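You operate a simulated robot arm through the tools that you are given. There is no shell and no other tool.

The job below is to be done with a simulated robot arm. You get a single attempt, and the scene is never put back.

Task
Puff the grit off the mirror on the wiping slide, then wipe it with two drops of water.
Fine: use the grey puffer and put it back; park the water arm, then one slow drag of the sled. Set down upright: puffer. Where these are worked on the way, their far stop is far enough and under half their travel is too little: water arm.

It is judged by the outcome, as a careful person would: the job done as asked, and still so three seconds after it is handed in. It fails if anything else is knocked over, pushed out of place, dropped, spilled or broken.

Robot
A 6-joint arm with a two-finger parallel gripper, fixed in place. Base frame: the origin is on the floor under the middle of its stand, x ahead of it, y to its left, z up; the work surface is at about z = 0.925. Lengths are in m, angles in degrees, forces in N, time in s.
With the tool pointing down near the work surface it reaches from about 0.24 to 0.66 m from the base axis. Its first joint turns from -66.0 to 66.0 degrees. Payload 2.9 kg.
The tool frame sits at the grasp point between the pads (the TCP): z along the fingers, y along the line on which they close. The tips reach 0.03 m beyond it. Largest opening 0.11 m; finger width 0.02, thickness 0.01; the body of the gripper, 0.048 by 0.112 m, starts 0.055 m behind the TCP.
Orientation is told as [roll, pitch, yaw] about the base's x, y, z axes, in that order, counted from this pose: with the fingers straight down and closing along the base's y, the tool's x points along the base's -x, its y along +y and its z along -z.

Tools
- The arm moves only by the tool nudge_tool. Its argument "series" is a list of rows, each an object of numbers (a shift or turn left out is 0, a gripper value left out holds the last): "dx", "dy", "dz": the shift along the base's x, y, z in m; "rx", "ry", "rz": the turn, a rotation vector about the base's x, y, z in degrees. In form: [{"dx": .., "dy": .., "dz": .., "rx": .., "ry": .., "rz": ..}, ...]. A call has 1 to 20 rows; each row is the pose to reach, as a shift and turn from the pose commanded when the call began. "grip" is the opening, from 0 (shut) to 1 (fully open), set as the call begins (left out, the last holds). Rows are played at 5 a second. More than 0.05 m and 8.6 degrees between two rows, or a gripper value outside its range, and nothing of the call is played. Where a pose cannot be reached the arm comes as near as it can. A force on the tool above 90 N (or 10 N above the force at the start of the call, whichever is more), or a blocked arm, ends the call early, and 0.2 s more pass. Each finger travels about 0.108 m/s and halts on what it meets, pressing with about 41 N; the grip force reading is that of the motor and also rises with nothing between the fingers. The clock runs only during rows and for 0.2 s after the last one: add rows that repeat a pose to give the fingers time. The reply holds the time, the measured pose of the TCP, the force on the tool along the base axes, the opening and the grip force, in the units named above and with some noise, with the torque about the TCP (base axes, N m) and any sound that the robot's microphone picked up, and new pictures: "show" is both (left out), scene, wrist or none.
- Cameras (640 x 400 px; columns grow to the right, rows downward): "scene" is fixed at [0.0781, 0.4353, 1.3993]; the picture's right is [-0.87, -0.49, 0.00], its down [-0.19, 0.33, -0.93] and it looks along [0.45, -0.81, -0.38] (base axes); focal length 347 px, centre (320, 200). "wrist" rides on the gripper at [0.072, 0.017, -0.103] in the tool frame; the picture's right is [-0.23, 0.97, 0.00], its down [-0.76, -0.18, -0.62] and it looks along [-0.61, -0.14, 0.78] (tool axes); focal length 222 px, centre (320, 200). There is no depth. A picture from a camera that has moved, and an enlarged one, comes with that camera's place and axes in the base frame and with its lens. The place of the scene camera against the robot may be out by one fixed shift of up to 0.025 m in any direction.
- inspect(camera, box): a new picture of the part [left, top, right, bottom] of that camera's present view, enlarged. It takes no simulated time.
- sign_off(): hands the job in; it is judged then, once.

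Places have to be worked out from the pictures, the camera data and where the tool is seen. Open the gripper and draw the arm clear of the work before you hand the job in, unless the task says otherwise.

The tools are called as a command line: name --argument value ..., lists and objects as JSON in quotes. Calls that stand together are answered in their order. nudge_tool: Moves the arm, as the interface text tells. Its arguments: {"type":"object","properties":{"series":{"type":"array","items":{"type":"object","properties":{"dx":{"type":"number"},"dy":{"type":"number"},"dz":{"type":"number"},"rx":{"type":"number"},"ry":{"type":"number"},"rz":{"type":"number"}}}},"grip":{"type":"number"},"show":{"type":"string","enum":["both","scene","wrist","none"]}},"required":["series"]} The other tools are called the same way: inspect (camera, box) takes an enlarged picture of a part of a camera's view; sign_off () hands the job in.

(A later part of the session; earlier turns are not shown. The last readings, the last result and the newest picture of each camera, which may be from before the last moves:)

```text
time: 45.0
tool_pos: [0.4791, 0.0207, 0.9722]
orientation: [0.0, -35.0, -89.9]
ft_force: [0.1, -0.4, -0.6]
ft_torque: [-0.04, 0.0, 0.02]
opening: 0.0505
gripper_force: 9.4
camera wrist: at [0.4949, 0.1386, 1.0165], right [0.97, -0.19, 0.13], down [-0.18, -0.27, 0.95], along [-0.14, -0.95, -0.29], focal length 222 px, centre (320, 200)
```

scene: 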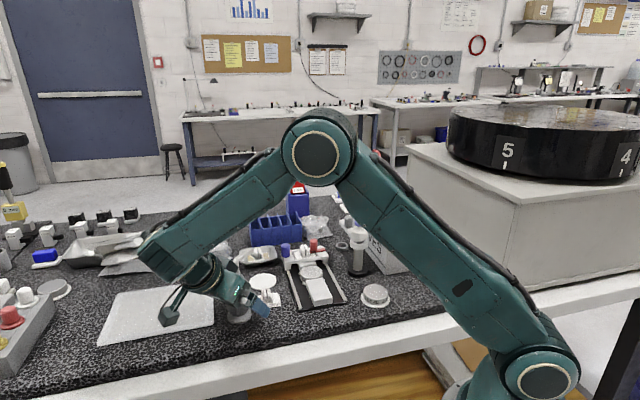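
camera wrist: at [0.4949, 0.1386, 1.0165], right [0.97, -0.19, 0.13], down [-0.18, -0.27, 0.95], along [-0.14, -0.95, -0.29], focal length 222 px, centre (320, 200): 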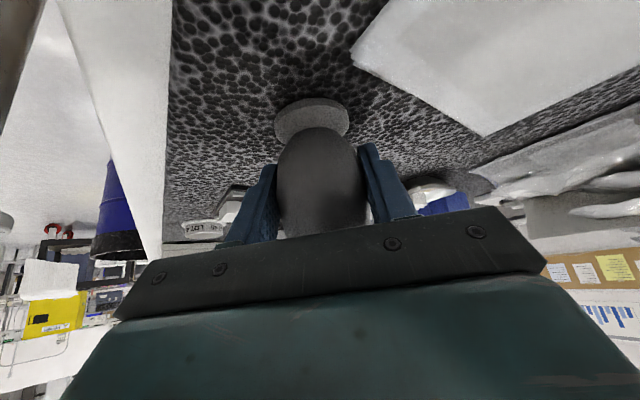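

The bulb is met at about 50.5 mm with 9 N. I'll firm up slightly and lift it a little.

nudge_tool --series '[{"dz": 0.0}, {"dz": 0.0}, {"dz": 0.01}, {"dz": 0.02}, {"dz": 0.02}]' --grip 0.42 --show "both"

```text
time: 46.2
tool_pos: [0.4787, 0.0208, 0.9927]
orientation: [-0.1, -35.0, -90.1]
ft_force: [0.0, -0.1, -0.5]
ft_torque: [0.0, -0.02, -0.01]
opening: 0.0499
gripper_force: 40.6
camera wrist: at [0.4947, 0.1387, 1.0361], right [0.97, -0.19, 0.13], down [-0.18, -0.27, 0.95], along [-0.14, -0.95, -0.29], focal length 222 px, centre (320, 200)
```

scene: 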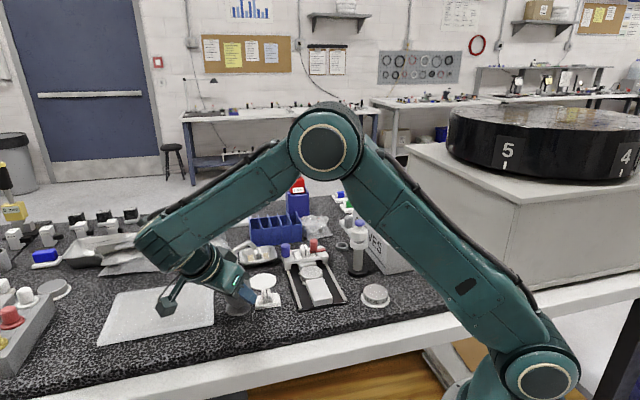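
wrist: 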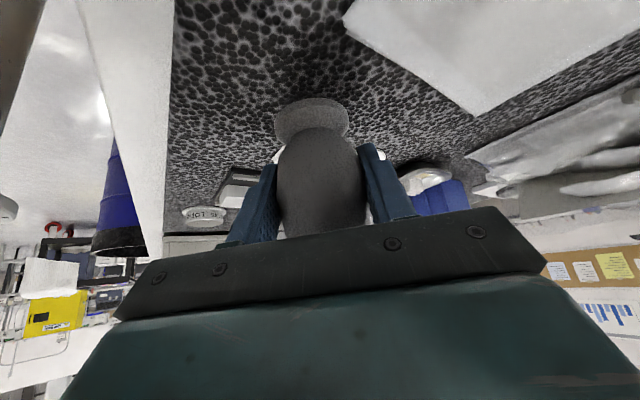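

It's lifted firmly; the bulb is stiff and the grip is at full force. I'll carry it toward the mirror while bringing the tool upright, which tips the puffer 35° nose-down. The aim is a point about 10 cm on the +y side of the mirror.

nudge_tool --series '[{"dz": 0.03}, {"dx": -0.01, "dy": -0.015, "dz": 0.05, "rx": 6}, {"dx": -0.025, "dy": -0.03, "dz": 0.055, "rx": 13}, {"dx": -0.04, "dy": -0.045, "dz": 0.055, "rx": 20}, {"dx": -0.055, "dy": -0.06, "dz": 0.05, "rx": 28}, {"dx": -0.066, "dy": -0.0745, "dz": 0.05, "rx": 35}, {"dx": -0.066, "dy": -0.0745, "dz": 0.05, "rx": 35}]' --show "both"

inspect --camera "scene" --box '[220, 210, 350, 330]'

inspect --camera "wrist" --box '[200, 60, 440, 250]'

```text
time: 47.8
tool_pos: [0.4129, -0.0549, 1.0429]
orientation: [0.1, 0.0, -90.0]
ft_force: [0.4, -0.2, -0.9]
ft_torque: [0.0, -0.03, -0.02]
opening: 0.0498
gripper_force: 41.1
camera wrist: at [0.4287, 0.0179, 1.147], right [0.97, -0.23, 0.0], down [-0.18, -0.76, 0.62], along [-0.14, -0.61, -0.78], focal length 222 px, centre (320, 200)
```

scene: 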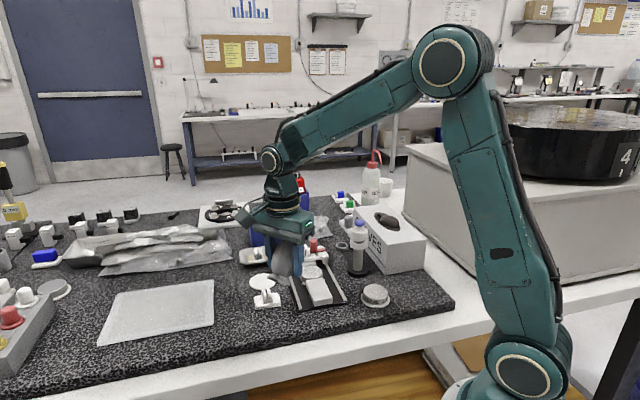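
wrist: 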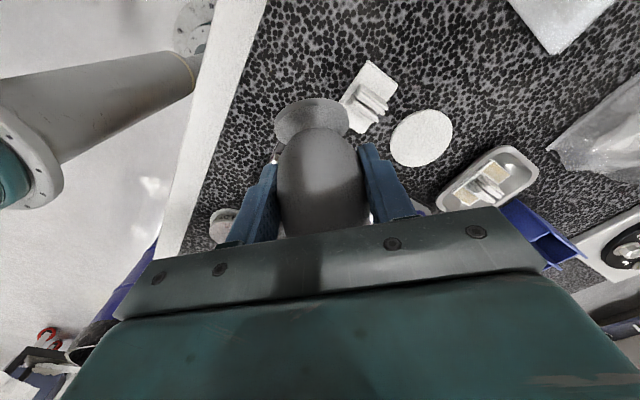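

```text
3.33 times, centred on (285, 270) of scene
camera zoom: at [0.0781, 0.4353, 1.3993], right [-0.87, -0.49, 0.0], down [-0.19, 0.33, -0.93], along [0.45, -0.81, -0.38], focal length 1155 px, centre (437, -33)
```

zoom: 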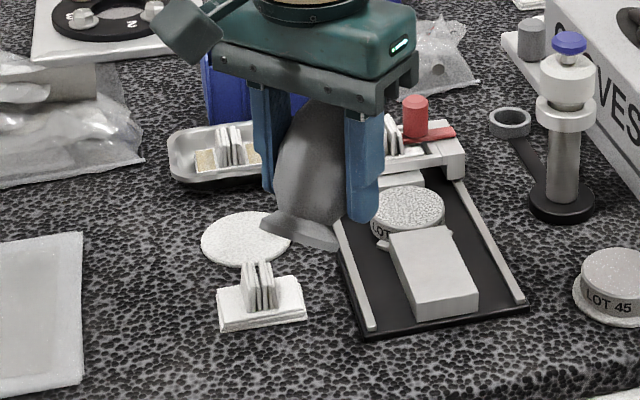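

```text
2.11 times, centred on (320, 155) of wrist
camera zoom: at [0.4287, 0.0179, 1.147], right [0.97, -0.23, 0.0], down [-0.18, -0.76, 0.62], along [-0.14, -0.61, -0.78], focal length 468 px, centre (320, 295)
```

zoom: 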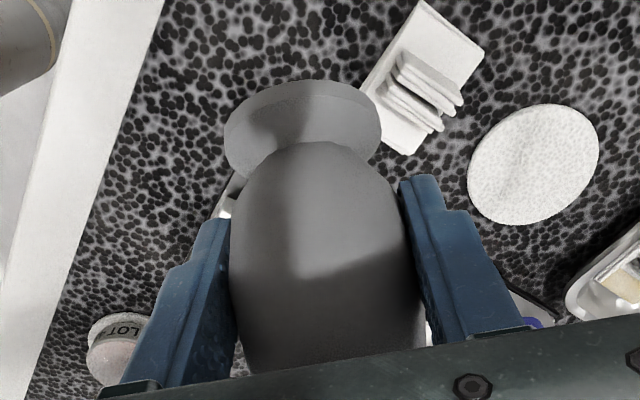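

The puffer is tilted nose-down beside the mirror, with the tip computed at about (0.413, -0.140, 1.058). I'll lower it so the tip is about 5 cm above the mirror, staying clear of the rails.

nudge_tool --series '[{"dy": -0.001, "dz": -0.018}, {"dy": -0.002, "dz": -0.036}, {"dy": -0.002, "dz": -0.052}, {"dy": -0.002, "dz": -0.052}]' --show "both"

inspect --camera "scene" --box '[240, 220, 350, 320]'

inspect --camera "wrist" --box '[200, 60, 440, 250]'

```text
time: 48.8
tool_pos: [0.4129, -0.0566, 0.9902]
orientation: [0.0, 0.0, -90.0]
ft_force: [0.5, 0.3, -0.4]
ft_torque: [-0.02, -0.01, -0.03]
opening: 0.0498
gripper_force: 41.1
camera wrist: at [0.4295, 0.0162, 1.0939], right [0.97, -0.23, 0.0], down [-0.18, -0.76, 0.62], along [-0.14, -0.61, -0.78], focal length 222 px, centre (320, 200)
```

scene: 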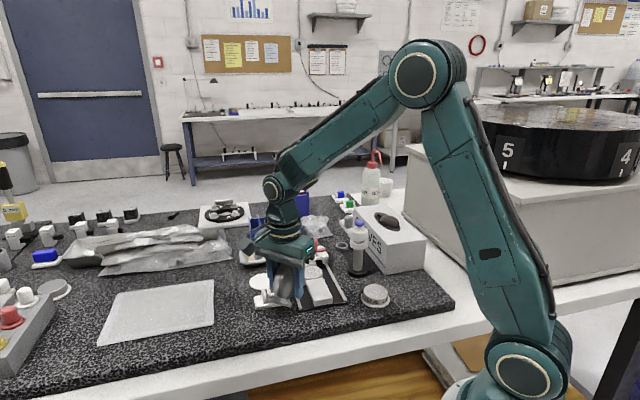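
wrist: 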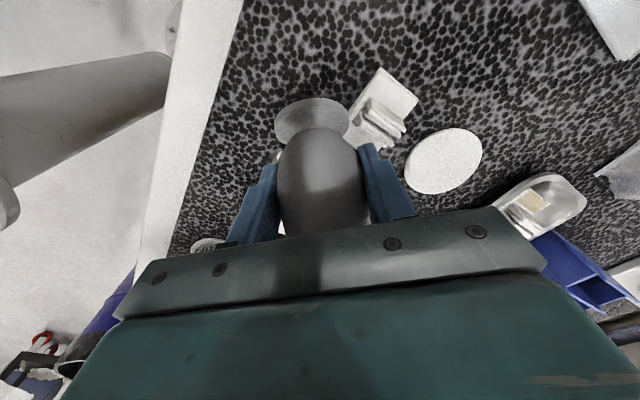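

```text
4.00 times, centred on (295, 270) of scene
camera zoom: at [0.0781, 0.4353, 1.3993], right [-0.87, -0.49, 0.0], down [-0.19, 0.33, -0.93], along [0.45, -0.81, -0.38], focal length 1386 px, centre (420, -80)
```

zoom: 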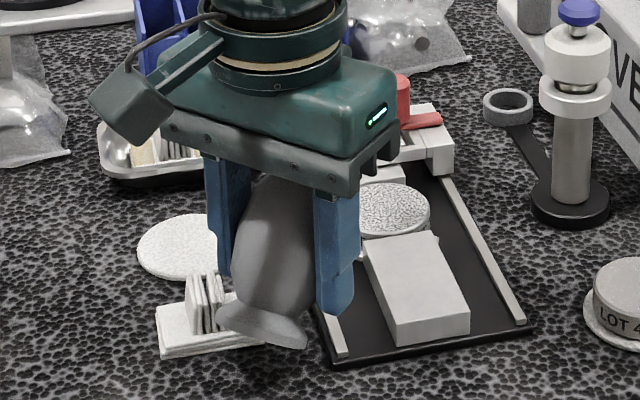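

```text
2.11 times, centred on (320, 155) of wrist
camera zoom: at [0.4295, 0.0162, 1.0939], right [0.97, -0.23, 0.0], down [-0.18, -0.76, 0.62], along [-0.14, -0.61, -0.78], focal length 468 px, centre (320, 295)
```

zoom: 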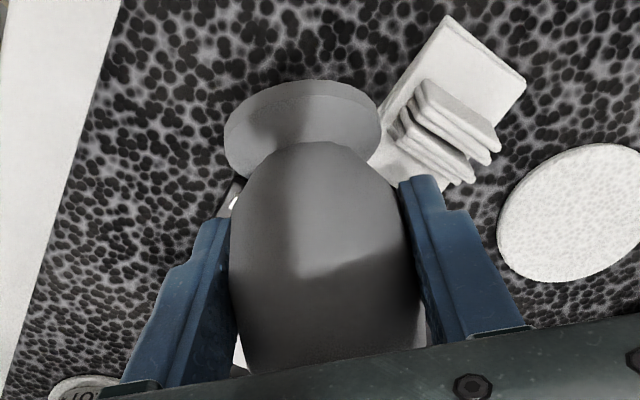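

In place with no contact. Now puff: relax the grip slightly, then squeeze firmly, and repeat.

nudge_tool --series '[{"dx": 0.0}, {"dx": 0.0}]' --grip 0.452 --show "none"

nudge_tool --series '[{"dx": 0.0}, {"dx": 0.0}, {"dx": 0.0}]' --grip 0.3 --show "scene"

inspect --camera "scene" --box '[290, 240, 350, 300]'

```text
time: 49.4
tool_pos: [0.4116, -0.0568, 0.9908]
orientation: [0.1, 0.1, -90.0]
ft_force: [0.0, 0.6, -0.3]
ft_torque: [-0.01, -0.03, -0.04]
opening: 0.0507
gripper_force: 9.5
```

```text
time: 50.2
tool_pos: [0.4135, -0.0573, 0.991]
orientation: [-0.1, 0.1, -90.0]
ft_force: [0.8, -0.4, -0.5]
ft_torque: [-0.01, 0.03, 0.0]
opening: 0.05
gripper_force: 41.0
```

scene: 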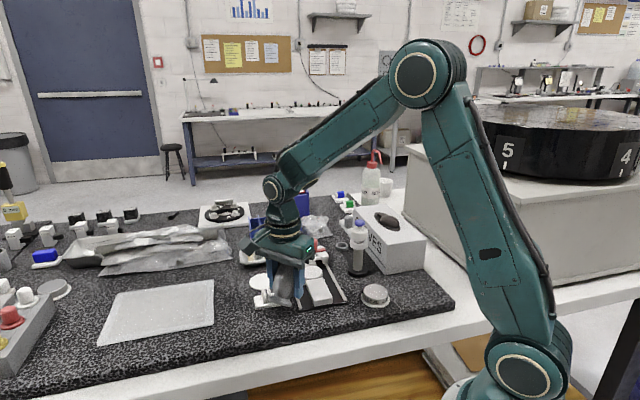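

```text
6.67 times, centred on (320, 270) of scene
camera zoom: at [0.0781, 0.4353, 1.3993], right [-0.87, -0.49, 0.0], down [-0.19, 0.33, -0.93], along [0.45, -0.81, -0.38], focal length 2311 px, centre (320, -267)
```

zoom: 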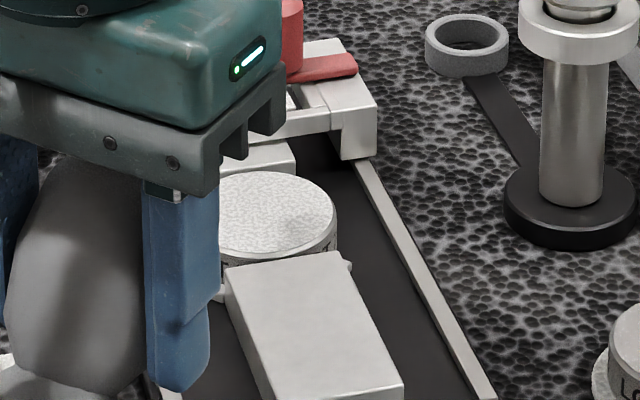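

The puff worked: the coarse speckle on the mirror has largely gone. I'll give a few more puffs to be thorough and compare.

nudge_tool --series '[{"dx": 0.0}, {"dx": 0.0}]' --grip 0.452 --show "none"

nudge_tool --series '[{"dx": 0.0}, {"dx": 0.0}, {"dx": 0.0}]' --grip 0.3 --show "none"

inspect --camera "scene" --box '[300, 250, 340, 290]'

nudge_tool --series '[{"dx": 0.0}, {"dx": 0.0}]' --grip 0.452 --show "none"

nudge_tool --series '[{"dx": 0.0}, {"dx": 0.0}, {"dx": 0.0}]' --grip 0.3 --show "none"

inspect --camera "scene" --box '[300, 250, 340, 290]'

```text
time: 50.8
tool_pos: [0.4126, -0.0574, 0.9908]
orientation: [0.0, 0.0, -90.0]
ft_force: [0.2, 0.6, -0.6]
ft_torque: [0.05, 0.0, 0.01]
opening: 0.0508
gripper_force: 0.5
```

```text
time: 51.6
tool_pos: [0.4138, -0.0577, 0.9898]
orientation: [-0.1, 0.0, -90.0]
ft_force: [-0.3, 0.7, -1.2]
ft_torque: [0.01, 0.01, 0.02]
opening: 0.05
gripper_force: 40.7
```

```text
10.00 times, centred on (320, 270) of scene
camera zoom: at [0.0781, 0.4353, 1.3993], right [-0.87, -0.49, 0.0], down [-0.19, 0.33, -0.93], along [0.45, -0.81, -0.38], focal length 3466 px, centre (320, -500)
```

zoom: 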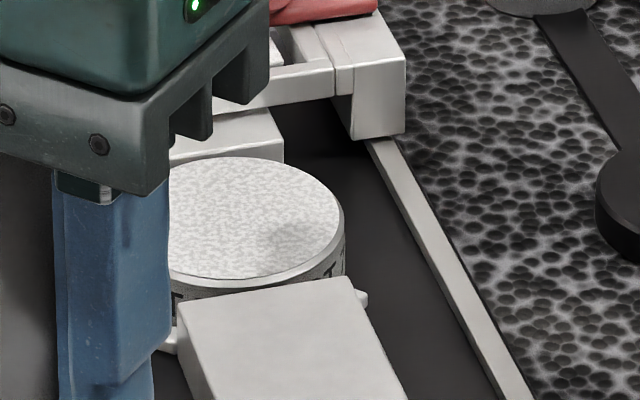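

```text
time: 52.2
tool_pos: [0.4136, -0.0576, 0.9897]
orientation: [-0.1, 0.0, -90.0]
ft_force: [-0.5, -0.6, -1.2]
ft_torque: [0.02, 0.01, -0.03]
opening: 0.0506
gripper_force: 0.6
```

```text
time: 53.0
tool_pos: [0.4135, -0.0556, 0.9907]
orientation: [-0.1, 0.0, -90.0]
ft_force: [0.8, -0.4, -0.2]
ft_torque: [0.0, 0.0, 0.01]
opening: 0.0499
gripper_force: 40.1
```

```text
10.00 times, centred on (320, 270) of scene
camera zoom: at [0.0781, 0.4353, 1.3993], right [-0.87, -0.49, 0.0], down [-0.19, 0.33, -0.93], along [0.45, -0.81, -0.38], focal length 3466 px, centre (320, -500)
```

zoom: 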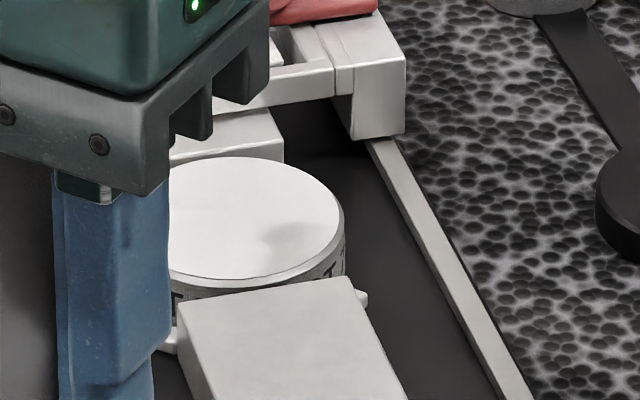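

After three puffs the mirror surface is smooth and clean. Now I'll put the puffer back: lift away, then turn the yaw to -30° so that tilting it upright is an outward tilt, which is within easy reach at the mat.

nudge_tool --series '[{"dz": 0.02}, {"dz": 0.045}, {"dz": 0.07}, {"dx": 0.007, "dy": 0.01, "dz": 0.08, "rz": 7.5}, {"dx": 0.014, "dy": 0.019, "dz": 0.08, "rz": 15}, {"dx": 0.022, "dy": 0.029, "dz": 0.08, "rz": 22.5}, {"dx": 0.029, "dy": 0.038, "dz": 0.08, "rz": 30}, {"dx": 0.036, "dy": 0.048, "dz": 0.08, "rz": 37.5}, {"dx": 0.043, "dy": 0.058, "dz": 0.08, "rz": 45}, {"dx": 0.05, "dy": 0.067, "dz": 0.08, "rz": 52.5}, {"dx": 0.058, "dy": 0.077, "dz": 0.08, "rz": 60}, {"dx": 0.058, "dy": 0.077, "dz": 0.08, "rz": 60}]' --show "both"

inspect --camera "scene" --box '[290, 240, 350, 310]'

```text
time: 55.6
tool_pos: [0.4701, 0.0209, 1.0694]
orientation: [0.0, 0.0, -29.7]
ft_force: [0.3, -0.3, 0.0]
ft_torque: [0.03, 0.01, 0.0]
opening: 0.0498
gripper_force: 41.1
camera wrist: at [0.4159, 0.0717, 1.1741], right [0.68, 0.73, 0.0], down [0.57, -0.53, 0.62], along [0.46, -0.43, -0.78], focal length 222 px, centre (320, 200)
```

scene: 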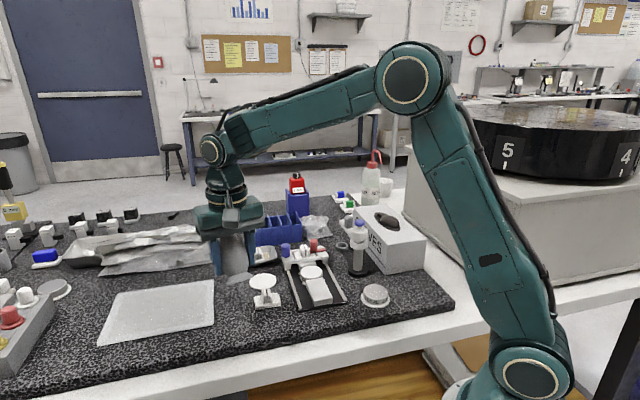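
wrist: 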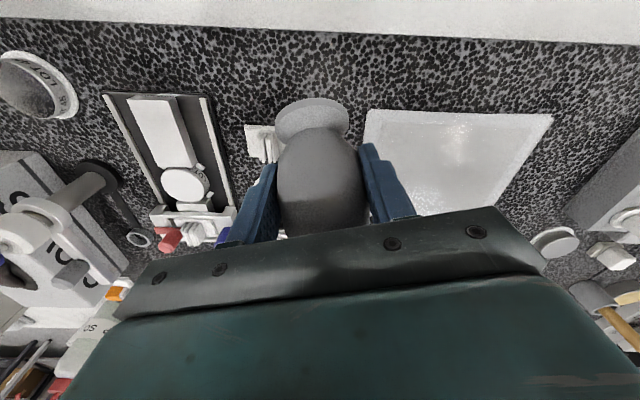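

```text
5.71 times, centred on (320, 275) of scene
camera zoom: at [0.0781, 0.4353, 1.3993], right [-0.87, -0.49, 0.0], down [-0.19, 0.33, -0.93], along [0.45, -0.81, -0.38], focal length 1981 px, centre (320, -229)
```

zoom: 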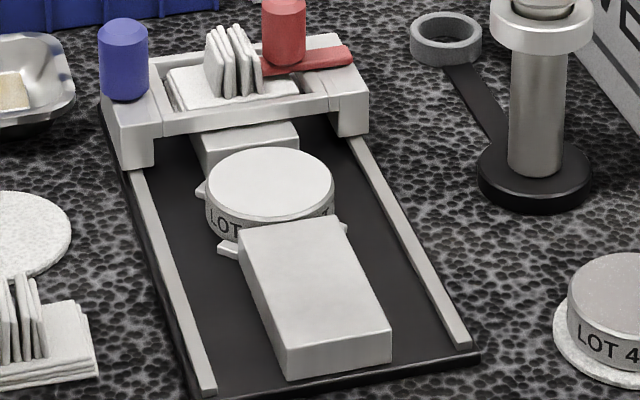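

The mirror looks spotless in the zoom. Now I'll tilt the tool outward 35° to bring the puffer upright while moving over its spot on the mat.

nudge_tool --series '[{"dx": 0.01, "dy": 0.005, "dz": 0.0, "rx": -2.92, "ry": -5.05}, {"dx": 0.023, "dy": 0.012, "dz": 0.0, "rx": -5.84, "ry": -10.1}, {"dx": 0.036, "dy": 0.019, "dz": -0.005, "rx": -8.76, "ry": -15.15}, {"dx": 0.05, "dy": 0.026, "dz": -0.01, "rx": -11.68, "ry": -20.2}, {"dx": 0.064, "dy": 0.033, "dz": -0.02, "rx": -14.6, "ry": -25.25}, {"dx": 0.078, "dy": 0.04, "dz": -0.03, "rx": -17.5, "ry": -30.3}, {"dx": 0.078, "dy": 0.04, "dz": -0.04, "rx": -17.5, "ry": -30.3}, {"dx": 0.078, "dy": 0.04, "dz": -0.04, "rx": -17.5, "ry": -30.3}]' --show "both"

inspect --camera "scene" --box '[140, 220, 270, 340]'

inspect --camera "wrist" --box '[200, 40, 440, 240]'

```text
time: 57.4
tool_pos: [0.5495, 0.0605, 1.0298]
orientation: [0.0, -35.1, -29.9]
ft_force: [-0.2, 0.2, -1.7]
ft_torque: [-0.01, -0.01, 0.02]
opening: 0.0499
gripper_force: 41.2
camera wrist: at [0.4538, 0.1348, 1.0739], right [0.65, 0.75, 0.13], down [0.14, -0.29, 0.95], along [0.75, -0.6, -0.29], focal length 222 px, centre (320, 200)
```

scene: 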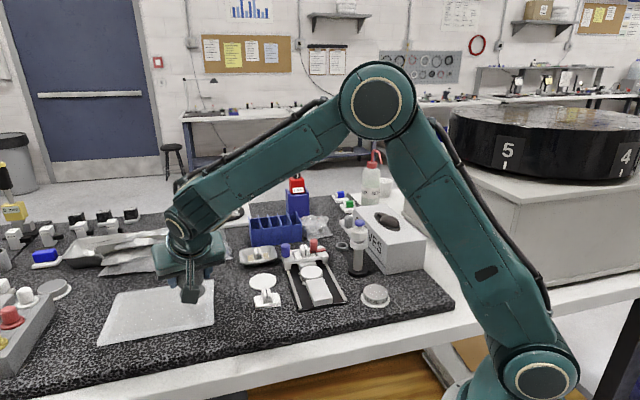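
wrist: 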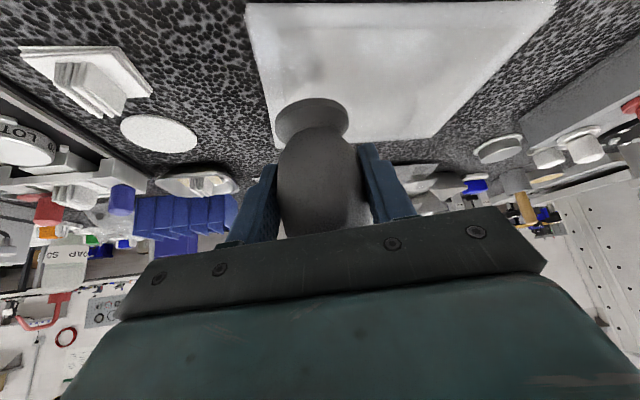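

```text
3.33 times, centred on (205, 280) of scene
camera zoom: at [0.0781, 0.4353, 1.3993], right [-0.87, -0.49, 0.0], down [-0.19, 0.33, -0.93], along [0.45, -0.81, -0.38], focal length 1155 px, centre (703, -67)
```

zoom: 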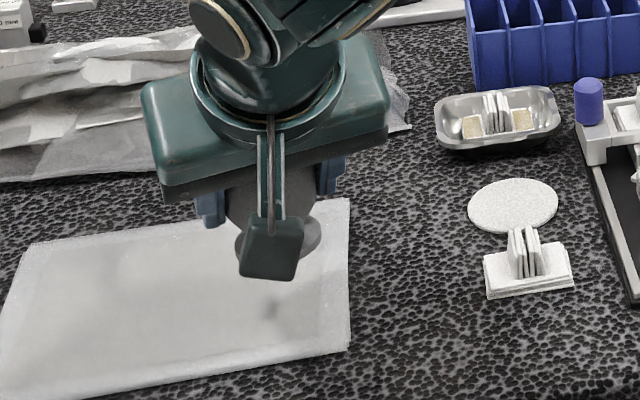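

```text
2.00 times, centred on (320, 140) of wrist
camera zoom: at [0.4538, 0.1348, 1.0739], right [0.65, 0.75, 0.13], down [0.14, -0.29, 0.95], along [0.75, -0.6, -0.29], focal length 444 px, centre (320, 320)
```

zoom: 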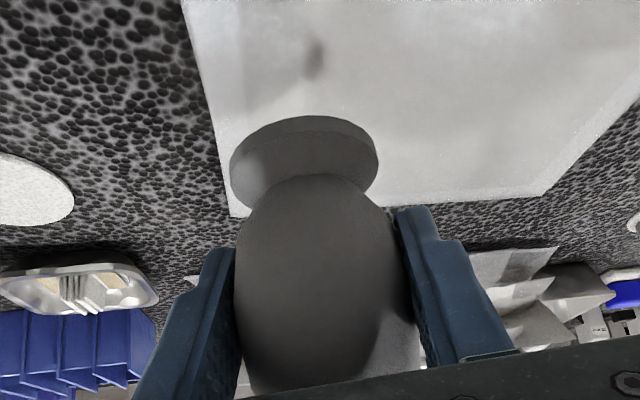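

The puffer is upright over the mat at about (0.549, 0.060). I'll lower it until the base just touches.

nudge_tool --series '[{"dz": -0.018}, {"dz": -0.036}, {"dz": -0.048}, {"dz": -0.0525}, {"dz": -0.0525}]' --show "none"

nudge_tool --series '[{"dz": -0.0015}]' --show "none"

```text
time: 58.6
tool_pos: [0.5485, 0.06, 0.9768]
orientation: [-0.1, -35.0, -30.1]
ft_force: [0.0, 0.3, -1.3]
ft_torque: [0.0, 0.0, -0.02]
opening: 0.0496
gripper_force: 40.6
```

```text
time: 59.0
tool_pos: [0.5488, 0.059, 0.9772]
orientation: [0.0, -35.0, -30.1]
ft_force: [0.0, -0.1, -0.5]
ft_torque: [-0.02, -0.02, 0.0]
opening: 0.0499
gripper_force: 40.9
```

nudge_tool --series '[{"dz": -0.001}]' --show "none"

nudge_tool --series '[{"dz": -0.001}]' --show "wrist"

```text
time: 59.4
tool_pos: [0.5484, 0.0592, 0.9757]
orientation: [0.1, -35.0, -30.0]
ft_force: [0.1, -0.3, -0.7]
ft_torque: [-0.03, 0.02, 0.01]
opening: 0.05
gripper_force: 41.2
```

```text
time: 59.8
tool_pos: [0.5484, 0.06, 0.9755]
orientation: [-0.1, -34.9, -30.0]
ft_force: [-0.1, 0.2, -0.5]
ft_torque: [-0.02, 0.03, -0.04]
opening: 0.0498
gripper_force: 41.2
camera wrist: at [0.4538, 0.1344, 1.0178], right [0.65, 0.75, 0.13], down [0.14, -0.29, 0.95], along [0.75, -0.6, -0.29], focal length 222 px, centre (320, 200)
```

wrist: 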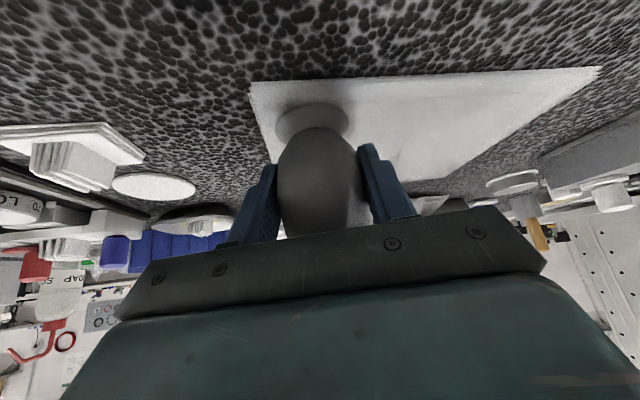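

No contact yet; I'll continue in 1 mm steps.

nudge_tool --series '[{"dz": -0.001}]' --show "none"

nudge_tool --series '[{"dz": -0.001}]' --show "none"

nudge_tool --series '[{"dz": -0.001}]' --show "none"

```text
time: 60.2
tool_pos: [0.5489, 0.0602, 0.9731]
orientation: [-0.1, -34.9, -30.0]
ft_force: [-0.5, -0.9, -0.4]
ft_torque: [-0.01, -0.01, 0.0]
opening: 0.0499
gripper_force: 40.6
```

```text
time: 60.6
tool_pos: [0.5489, 0.0604, 0.9728]
orientation: [0.0, -35.2, -30.0]
ft_force: [-3.1, 0.2, 5.6]
ft_torque: [-0.1, -0.02, -0.03]
opening: 0.0498
gripper_force: 41.7
```

```text
time: 61.0
tool_pos: [0.549, 0.0597, 0.9727]
orientation: [0.2, -35.2, -30.2]
ft_force: [-6.9, 0.8, 15.3]
ft_torque: [-0.16, -0.05, -0.08]
opening: 0.0499
gripper_force: 41.4
```

Contact made at z≈0.973. I'll back off 1.5 mm to unload and then open the fingers.

nudge_tool --series '[{"dz": 0.0015}, {"dz": 0.0015}]' --show "none"

nudge_tool --series '[{"dz": 0.0}, {"dz": 0.0}, {"dz": 0.0}]' --grip 0.6 --show "both"

inspect --camera "wrist" --box '[200, 40, 440, 240]'

```text
time: 61.6
tool_pos: [0.5483, 0.0596, 0.9729]
orientation: [0.1, -35.1, -30.0]
ft_force: [1.7, -0.7, 8.2]
ft_torque: [-0.13, -0.3, 0.02]
opening: 0.0499
gripper_force: 41.2
```

```text
time: 62.4
tool_pos: [0.549, 0.0611, 0.9724]
orientation: [0.0, -35.0, -29.8]
ft_force: [0.2, -0.6, 0.3]
ft_torque: [0.0, 0.0, -0.01]
opening: 0.0659
gripper_force: 0.0
camera wrist: at [0.4536, 0.1344, 1.0164], right [0.65, 0.75, 0.13], down [0.14, -0.29, 0.95], along [0.75, -0.6, -0.29], focal length 222 px, centre (320, 200)
```

scene: 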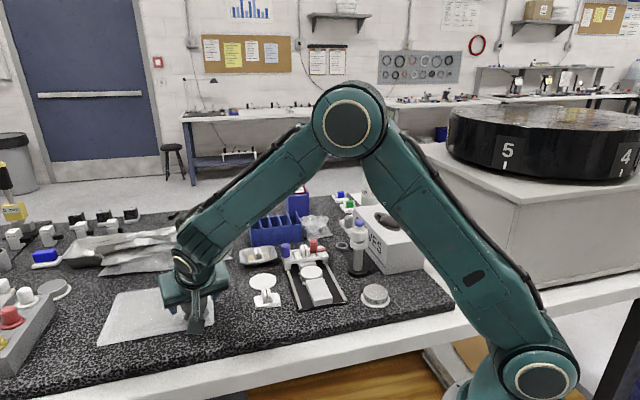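
wrist: 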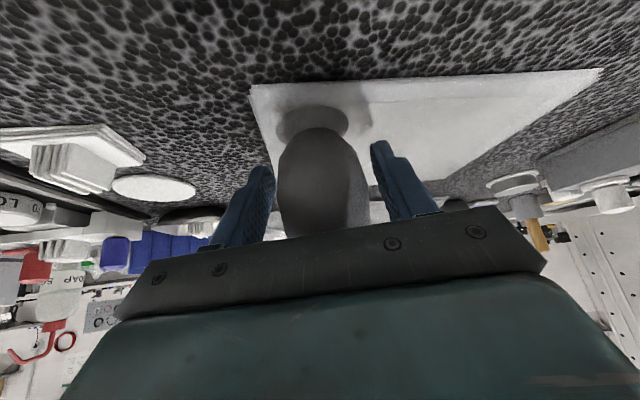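

```text
2.00 times, centred on (320, 140) of wrist
camera zoom: at [0.4536, 0.1344, 1.0164], right [0.65, 0.75, 0.13], down [0.14, -0.29, 0.95], along [0.75, -0.6, -0.29], focal length 444 px, centre (320, 320)
```

zoom: 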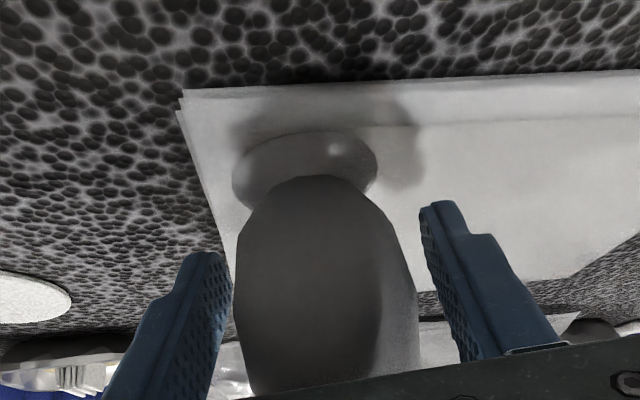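

Released and standing. I'll open fully and back straight out along the tool axis.

nudge_tool --series '[{"dx": 0.0}, {"dx": -0.0124, "dy": 0.0072, "dz": 0.0205}, {"dx": -0.0273, "dy": 0.0158, "dz": 0.045}, {"dx": -0.0447, "dy": 0.0258, "dz": 0.0737}, {"dx": -0.0646, "dy": 0.0373, "dz": 0.1065}, {"dx": -0.0646, "dy": 0.0373, "dz": 0.1065}]' --grip 1.0 --show "both"

inspect --camera "scene" --box '[130, 220, 260, 340]'

```text
time: 63.8
tool_pos: [0.4836, 0.096, 1.0805]
orientation: [-0.2, -35.0, -30.0]
ft_force: [-0.5, 0.1, -0.7]
ft_torque: [0.0, -0.02, 0.02]
opening: 0.1099
gripper_force: 0.1
camera wrist: at [0.3887, 0.171, 1.1245], right [0.65, 0.75, 0.13], down [0.14, -0.29, 0.95], along [0.75, -0.6, -0.29], focal length 222 px, centre (320, 200)
```

scene: 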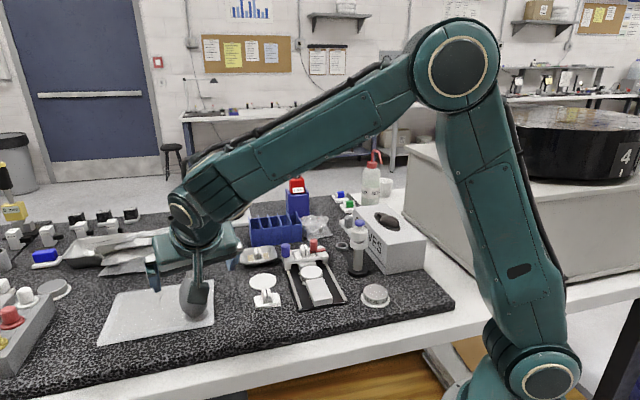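
wrist: 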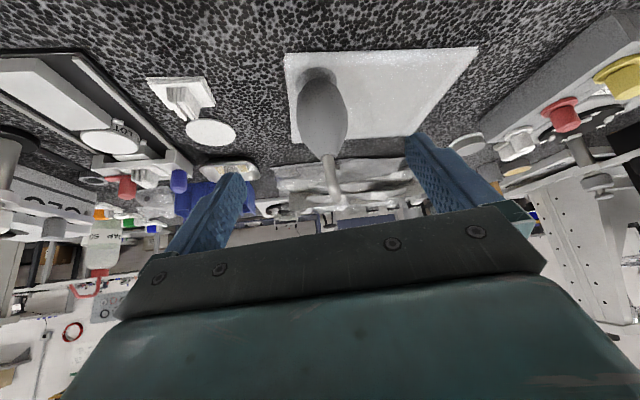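

```text
3.33 times, centred on (195, 280) of scene
camera zoom: at [0.0781, 0.4353, 1.3993], right [-0.87, -0.49, 0.0], down [-0.19, 0.33, -0.93], along [0.45, -0.81, -0.38], focal length 1155 px, centre (737, -67)
```

zoom: 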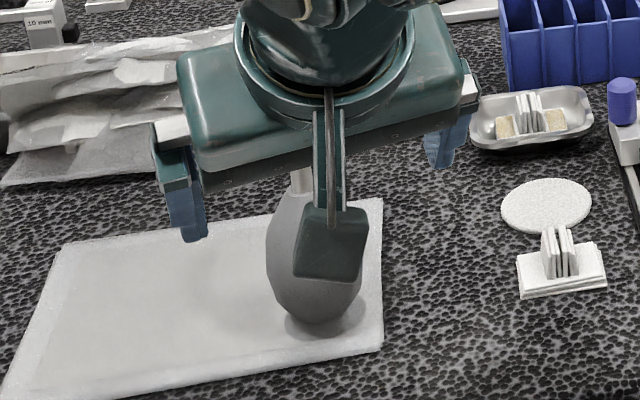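

The puffer is back, upright on its mat. I'll withdraw, bring the tool vertical again at a comfortable spot, and then head for the water stand.

nudge_tool --series '[{"dx": -0.02, "dy": -0.003, "dz": 0.005, "rx": 2.92, "ry": 5.05}, {"dx": -0.045, "dy": -0.008, "dz": 0.01, "rx": 5.84, "ry": 10.1}, {"dx": -0.07, "dy": -0.014, "dz": 0.015, "rx": 8.76, "ry": 15.15}, {"dx": -0.095, "dy": -0.02, "dz": 0.02, "rx": 11.68, "ry": 20.2}, {"dx": -0.115, "dy": -0.025, "dz": 0.02, "rx": 14.6, "ry": 25.25}, {"dx": -0.1236, "dy": -0.0265, "dz": 0.02, "rx": 17.5, "ry": 30.3}, {"dx": -0.1236, "dy": -0.0265, "dz": 0.02, "rx": 17.5, "ry": 30.3}]' --show "scene"

inspect --camera "scene" --box '[90, 240, 260, 350]'

```text
time: 65.4
tool_pos: [0.3596, 0.0712, 1.0995]
orientation: [0.0, 0.0, -30.0]
ft_force: [0.6, -0.9, 0.0]
ft_torque: [0.0, -0.03, 0.01]
opening: 0.11
gripper_force: 0.0
```

scene: 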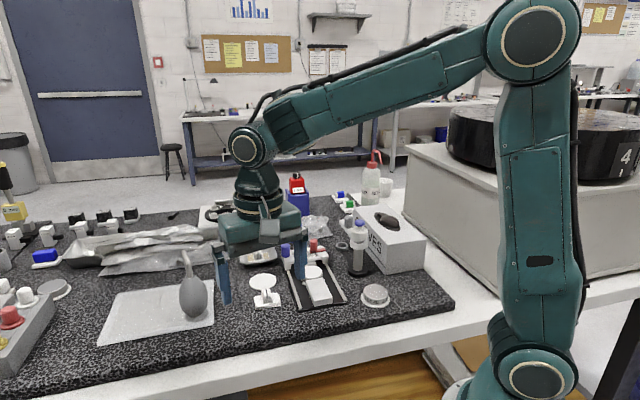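

```text
3.64 times, centred on (175, 295) of scene
camera zoom: at [0.0781, 0.4353, 1.3993], right [-0.87, -0.49, 0.0], down [-0.19, 0.33, -0.93], along [0.45, -0.81, -0.38], focal length 1260 px, centre (847, -146)
```

zoom: 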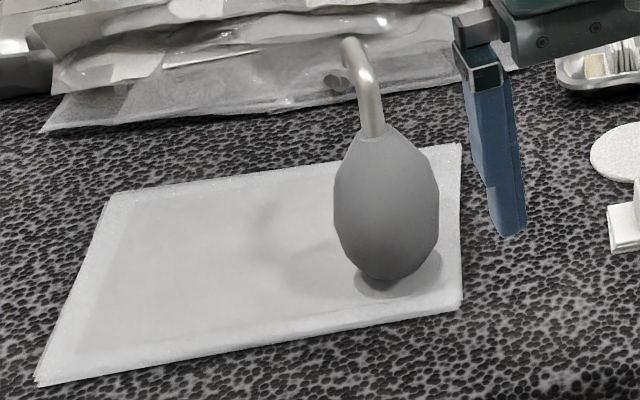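

The puffer stands nicely on its mat. Now I'll move over toward the water stand with yaw -46° to view the arm and its knob.

nudge_tool --series '[{"dx": -0.002, "dy": -0.04, "dz": 0.005, "rz": -2}, {"dx": -0.004, "dy": -0.08, "dz": 0.01, "rz": -4}, {"dx": -0.006, "dy": -0.12, "dz": 0.02, "rz": -7}, {"dx": -0.008, "dy": -0.16, "dz": 0.03, "rz": -10}, {"dx": -0.01, "dy": -0.2, "dz": 0.03, "rz": -13}, {"dx": -0.01, "dy": -0.24, "dz": 0.03, "rz": -16}, {"dx": -0.01, "dy": -0.28, "dz": 0.03, "rz": -16}, {"dx": -0.01, "dy": -0.28, "dz": 0.03, "rz": -16}]' --show "both"

inspect --camera "wrist" --box '[230, 80, 420, 240]'

```text
time: 67.2
tool_pos: [0.3499, -0.2084, 1.1292]
orientation: [0.0, 0.0, -46.0]
ft_force: [-0.1, 0.4, 0.1]
ft_torque: [0.0, 0.05, -0.03]
opening: 0.1101
gripper_force: 0.1
camera wrist: at [0.3112, -0.1448, 1.2332], right [0.86, 0.51, 0.0], down [0.4, -0.67, 0.62], along [0.32, -0.54, -0.78], focal length 222 px, centre (320, 200)
```

scene: 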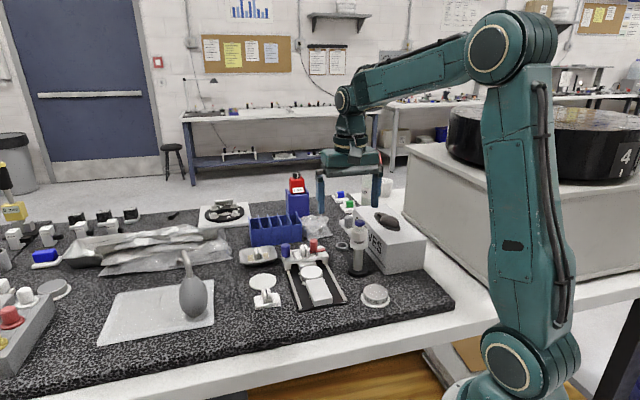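
wrist: 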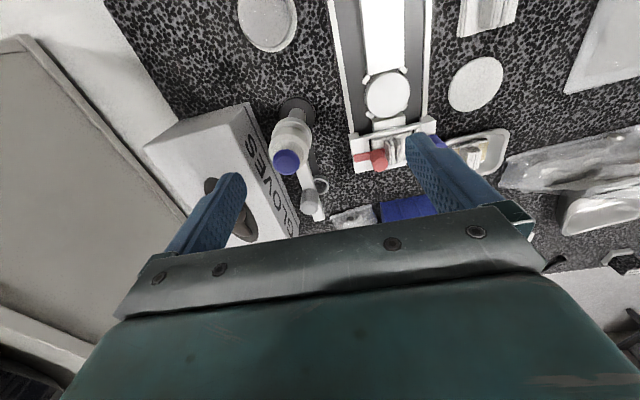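

```text
2.50 times, centred on (325, 160) of wrist
camera zoom: at [0.3112, -0.1448, 1.2332], right [0.86, 0.51, 0.0], down [0.4, -0.67, 0.62], along [0.32, -0.54, -0.78], focal length 555 px, centre (308, 300)
```

zoom: 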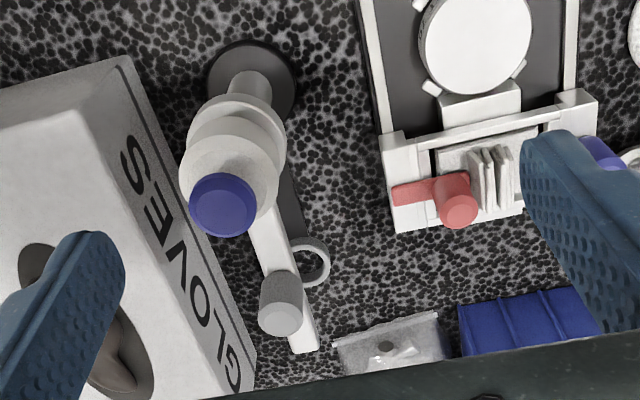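

I now have good numbers: stand axis near (0.3355, -0.243), blue cap top at z≈1.057, and the grey knob on the arm at (0.3865, -0.2945) with its top at about 1.04 and roughly 20 mm diameter. I'll move above the knob with the fingers straddling it across the swing direction.

nudge_tool --series '[{"dx": 0.012, "dy": -0.028, "dz": 0.0}, {"dx": 0.024, "dy": -0.057, "dz": 0.0, "rz": 0.5}, {"dx": 0.0367, "dy": -0.0855, "dz": -0.005, "rz": 0.7}, {"dx": 0.0367, "dy": -0.0855, "dz": -0.015, "rz": 0.7}]' --grip 0.6 --show "both"

inspect --camera "wrist" --box '[230, 40, 420, 240]'

```text
time: 68.2
tool_pos: [0.387, -0.2952, 1.1132]
orientation: [0.0, 0.1, -45.3]
ft_force: [0.8, -0.8, 0.4]
ft_torque: [-0.01, -0.03, 0.02]
opening: 0.0661
gripper_force: 0.1
camera wrist: at [0.3478, -0.2314, 1.2182], right [0.85, 0.52, 0.0], down [0.41, -0.67, 0.62], along [0.33, -0.53, -0.78], focal length 222 px, centre (320, 200)
```

scene: 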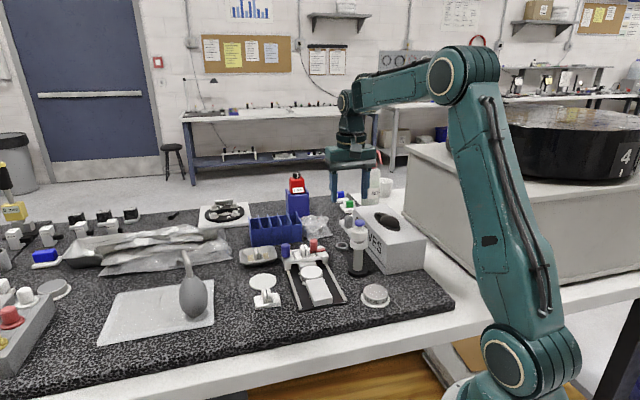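
wrist: 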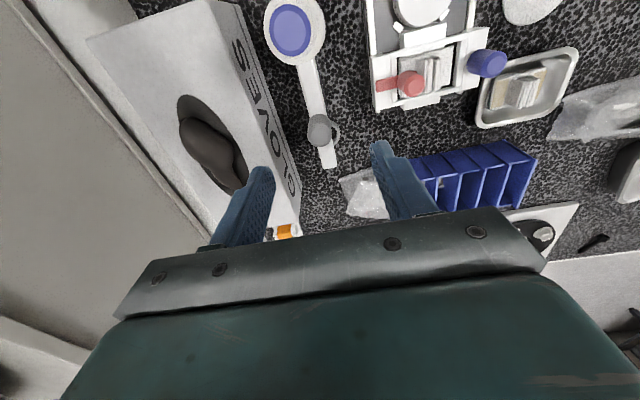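

```text
2.00 times, centred on (325, 140) of wrist
camera zoom: at [0.3478, -0.2314, 1.2182], right [0.85, 0.52, 0.0], down [0.41, -0.67, 0.62], along [0.33, -0.53, -0.78], focal length 444 px, centre (310, 320)
```

zoom: 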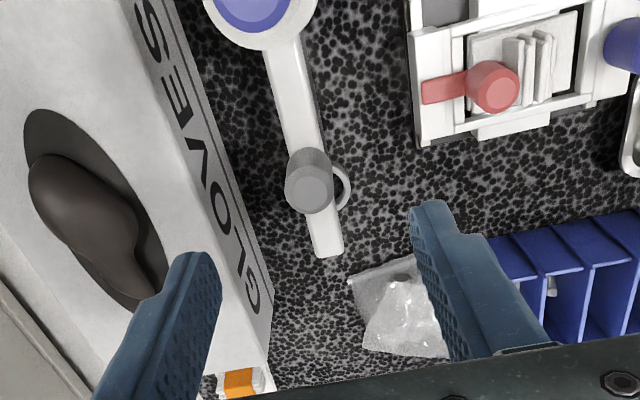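

The alignment is good. I'll narrow the opening to 40 mm, which clears both the knob and the glove box, and descend so the fingertips straddle the knob just above the arm.

nudge_tool --series '[{"dz": 0.0}, {"dz": -0.02}, {"dz": -0.04}, {"dz": -0.058}, {"dz": -0.068}, {"dz": -0.068}]' --grip 0.365 --show "both"

inspect --camera "wrist" --box '[230, 40, 420, 240]'

inspect --camera "scene" --box '[290, 190, 400, 300]'

```text
time: 69.6
tool_pos: [0.3871, -0.2942, 1.0462]
orientation: [0.1, 0.1, -45.3]
ft_force: [0.1, 0.1, -0.8]
ft_torque: [0.02, -0.01, 0.0]
opening: 0.0404
gripper_force: 0.0
camera wrist: at [0.3481, -0.2306, 1.1503], right [0.85, 0.52, 0.0], down [0.41, -0.67, 0.62], along [0.33, -0.53, -0.78], focal length 222 px, centre (320, 200)
```

scene: 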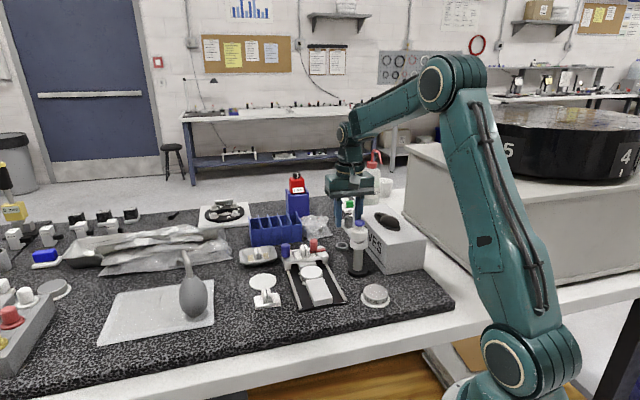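
wrist: 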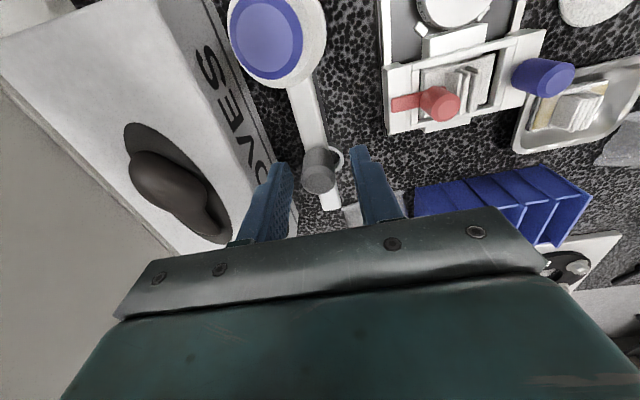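

```text
2.00 times, centred on (325, 140) of wrist
camera zoom: at [0.3481, -0.2306, 1.1503], right [0.85, 0.52, 0.0], down [0.41, -0.67, 0.62], along [0.33, -0.53, -0.78], focal length 444 px, centre (310, 320)
```

zoom: 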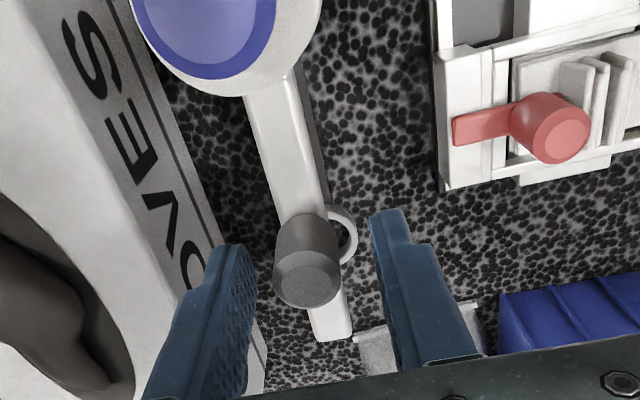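

```text
3.64 times, centred on (345, 245) of scene
camera zoom: at [0.0781, 0.4353, 1.3993], right [-0.87, -0.49, 0.0], down [-0.19, 0.33, -0.93], along [0.45, -0.81, -0.38], focal length 1260 px, centre (229, 36)
```

zoom: 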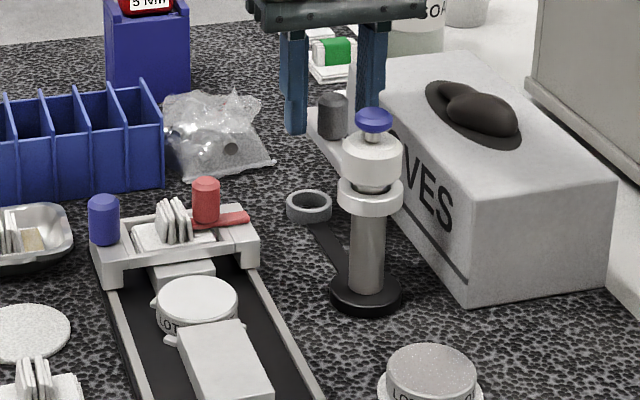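

The knob is straddled. I'll swing the water arm toward the mirror along its arc, stopping short of the red knob on the bridge to check clearance.

nudge_tool --series '[{"dx": 0.0061, "dy": 0.0069, "rz": 7.3}, {"dx": 0.0115, "dy": 0.0147, "rz": 14.8}, {"dx": 0.0157, "dy": 0.0232, "rz": 22.3}, {"dx": 0.0189, "dy": 0.0321, "rz": 29.8}, {"dx": 0.0208, "dy": 0.0414, "rz": 37.3}]' --show "both"

inspect --camera "wrist" --box '[230, 40, 420, 240]'

inspect --camera "scene" --box '[280, 200, 390, 300]'

```text
time: 70.8
tool_pos: [0.4092, -0.2518, 1.0468]
orientation: [-0.1, -0.1, -7.7]
ft_force: [-0.2, 0.3, 0.0]
ft_torque: [0.0, 0.02, 0.01]
opening: 0.0402
gripper_force: 0.0
camera wrist: at [0.338, -0.2261, 1.1505], right [0.36, 0.93, 0.0], down [0.73, -0.28, 0.62], along [0.58, -0.22, -0.78], focal length 222 px, centre (320, 200)
```

scene: 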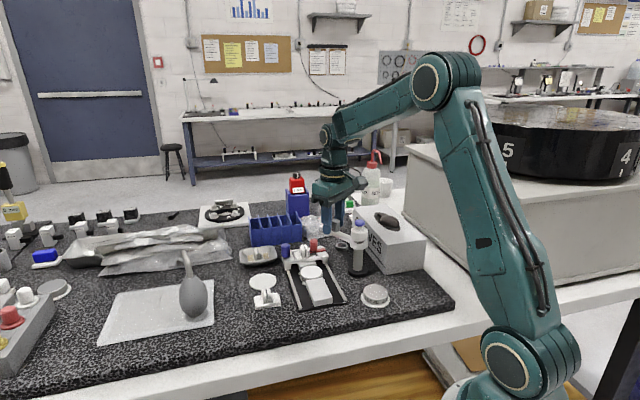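
wrist: 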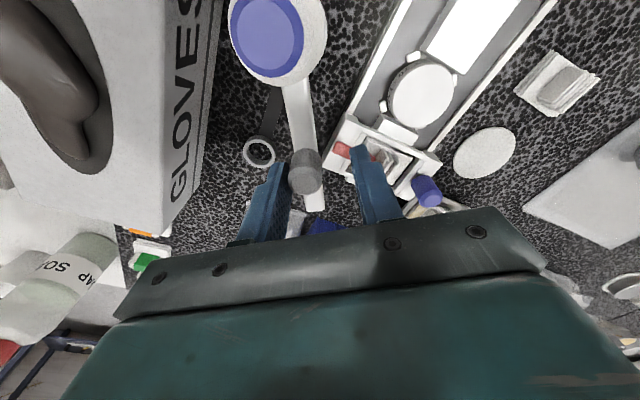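

```text
2.00 times, centred on (325, 140) of wrist
camera zoom: at [0.338, -0.2261, 1.1505], right [0.36, 0.93, 0.0], down [0.73, -0.28, 0.62], along [0.58, -0.22, -0.78], focal length 444 px, centre (310, 320)
```

zoom: 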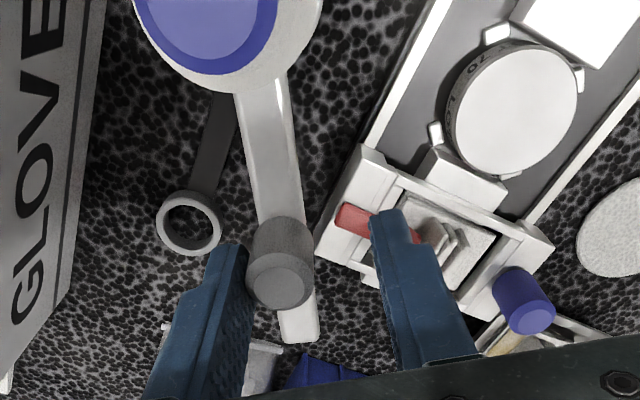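

```text
4.00 times, centred on (335, 250) of scene
camera zoom: at [0.0781, 0.4353, 1.3993], right [-0.87, -0.49, 0.0], down [-0.19, 0.33, -0.93], along [0.45, -0.81, -0.38], focal length 1386 px, centre (260, 0)
```

zoom: 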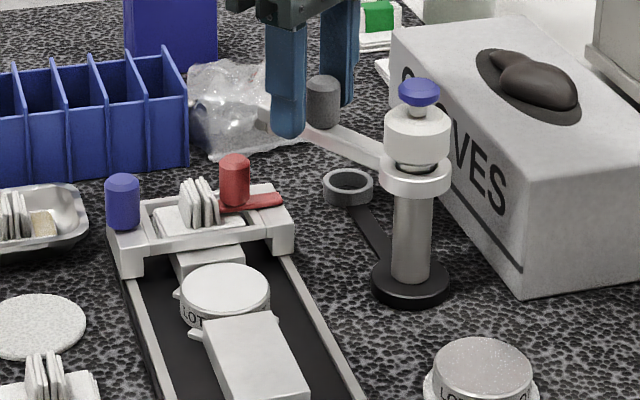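

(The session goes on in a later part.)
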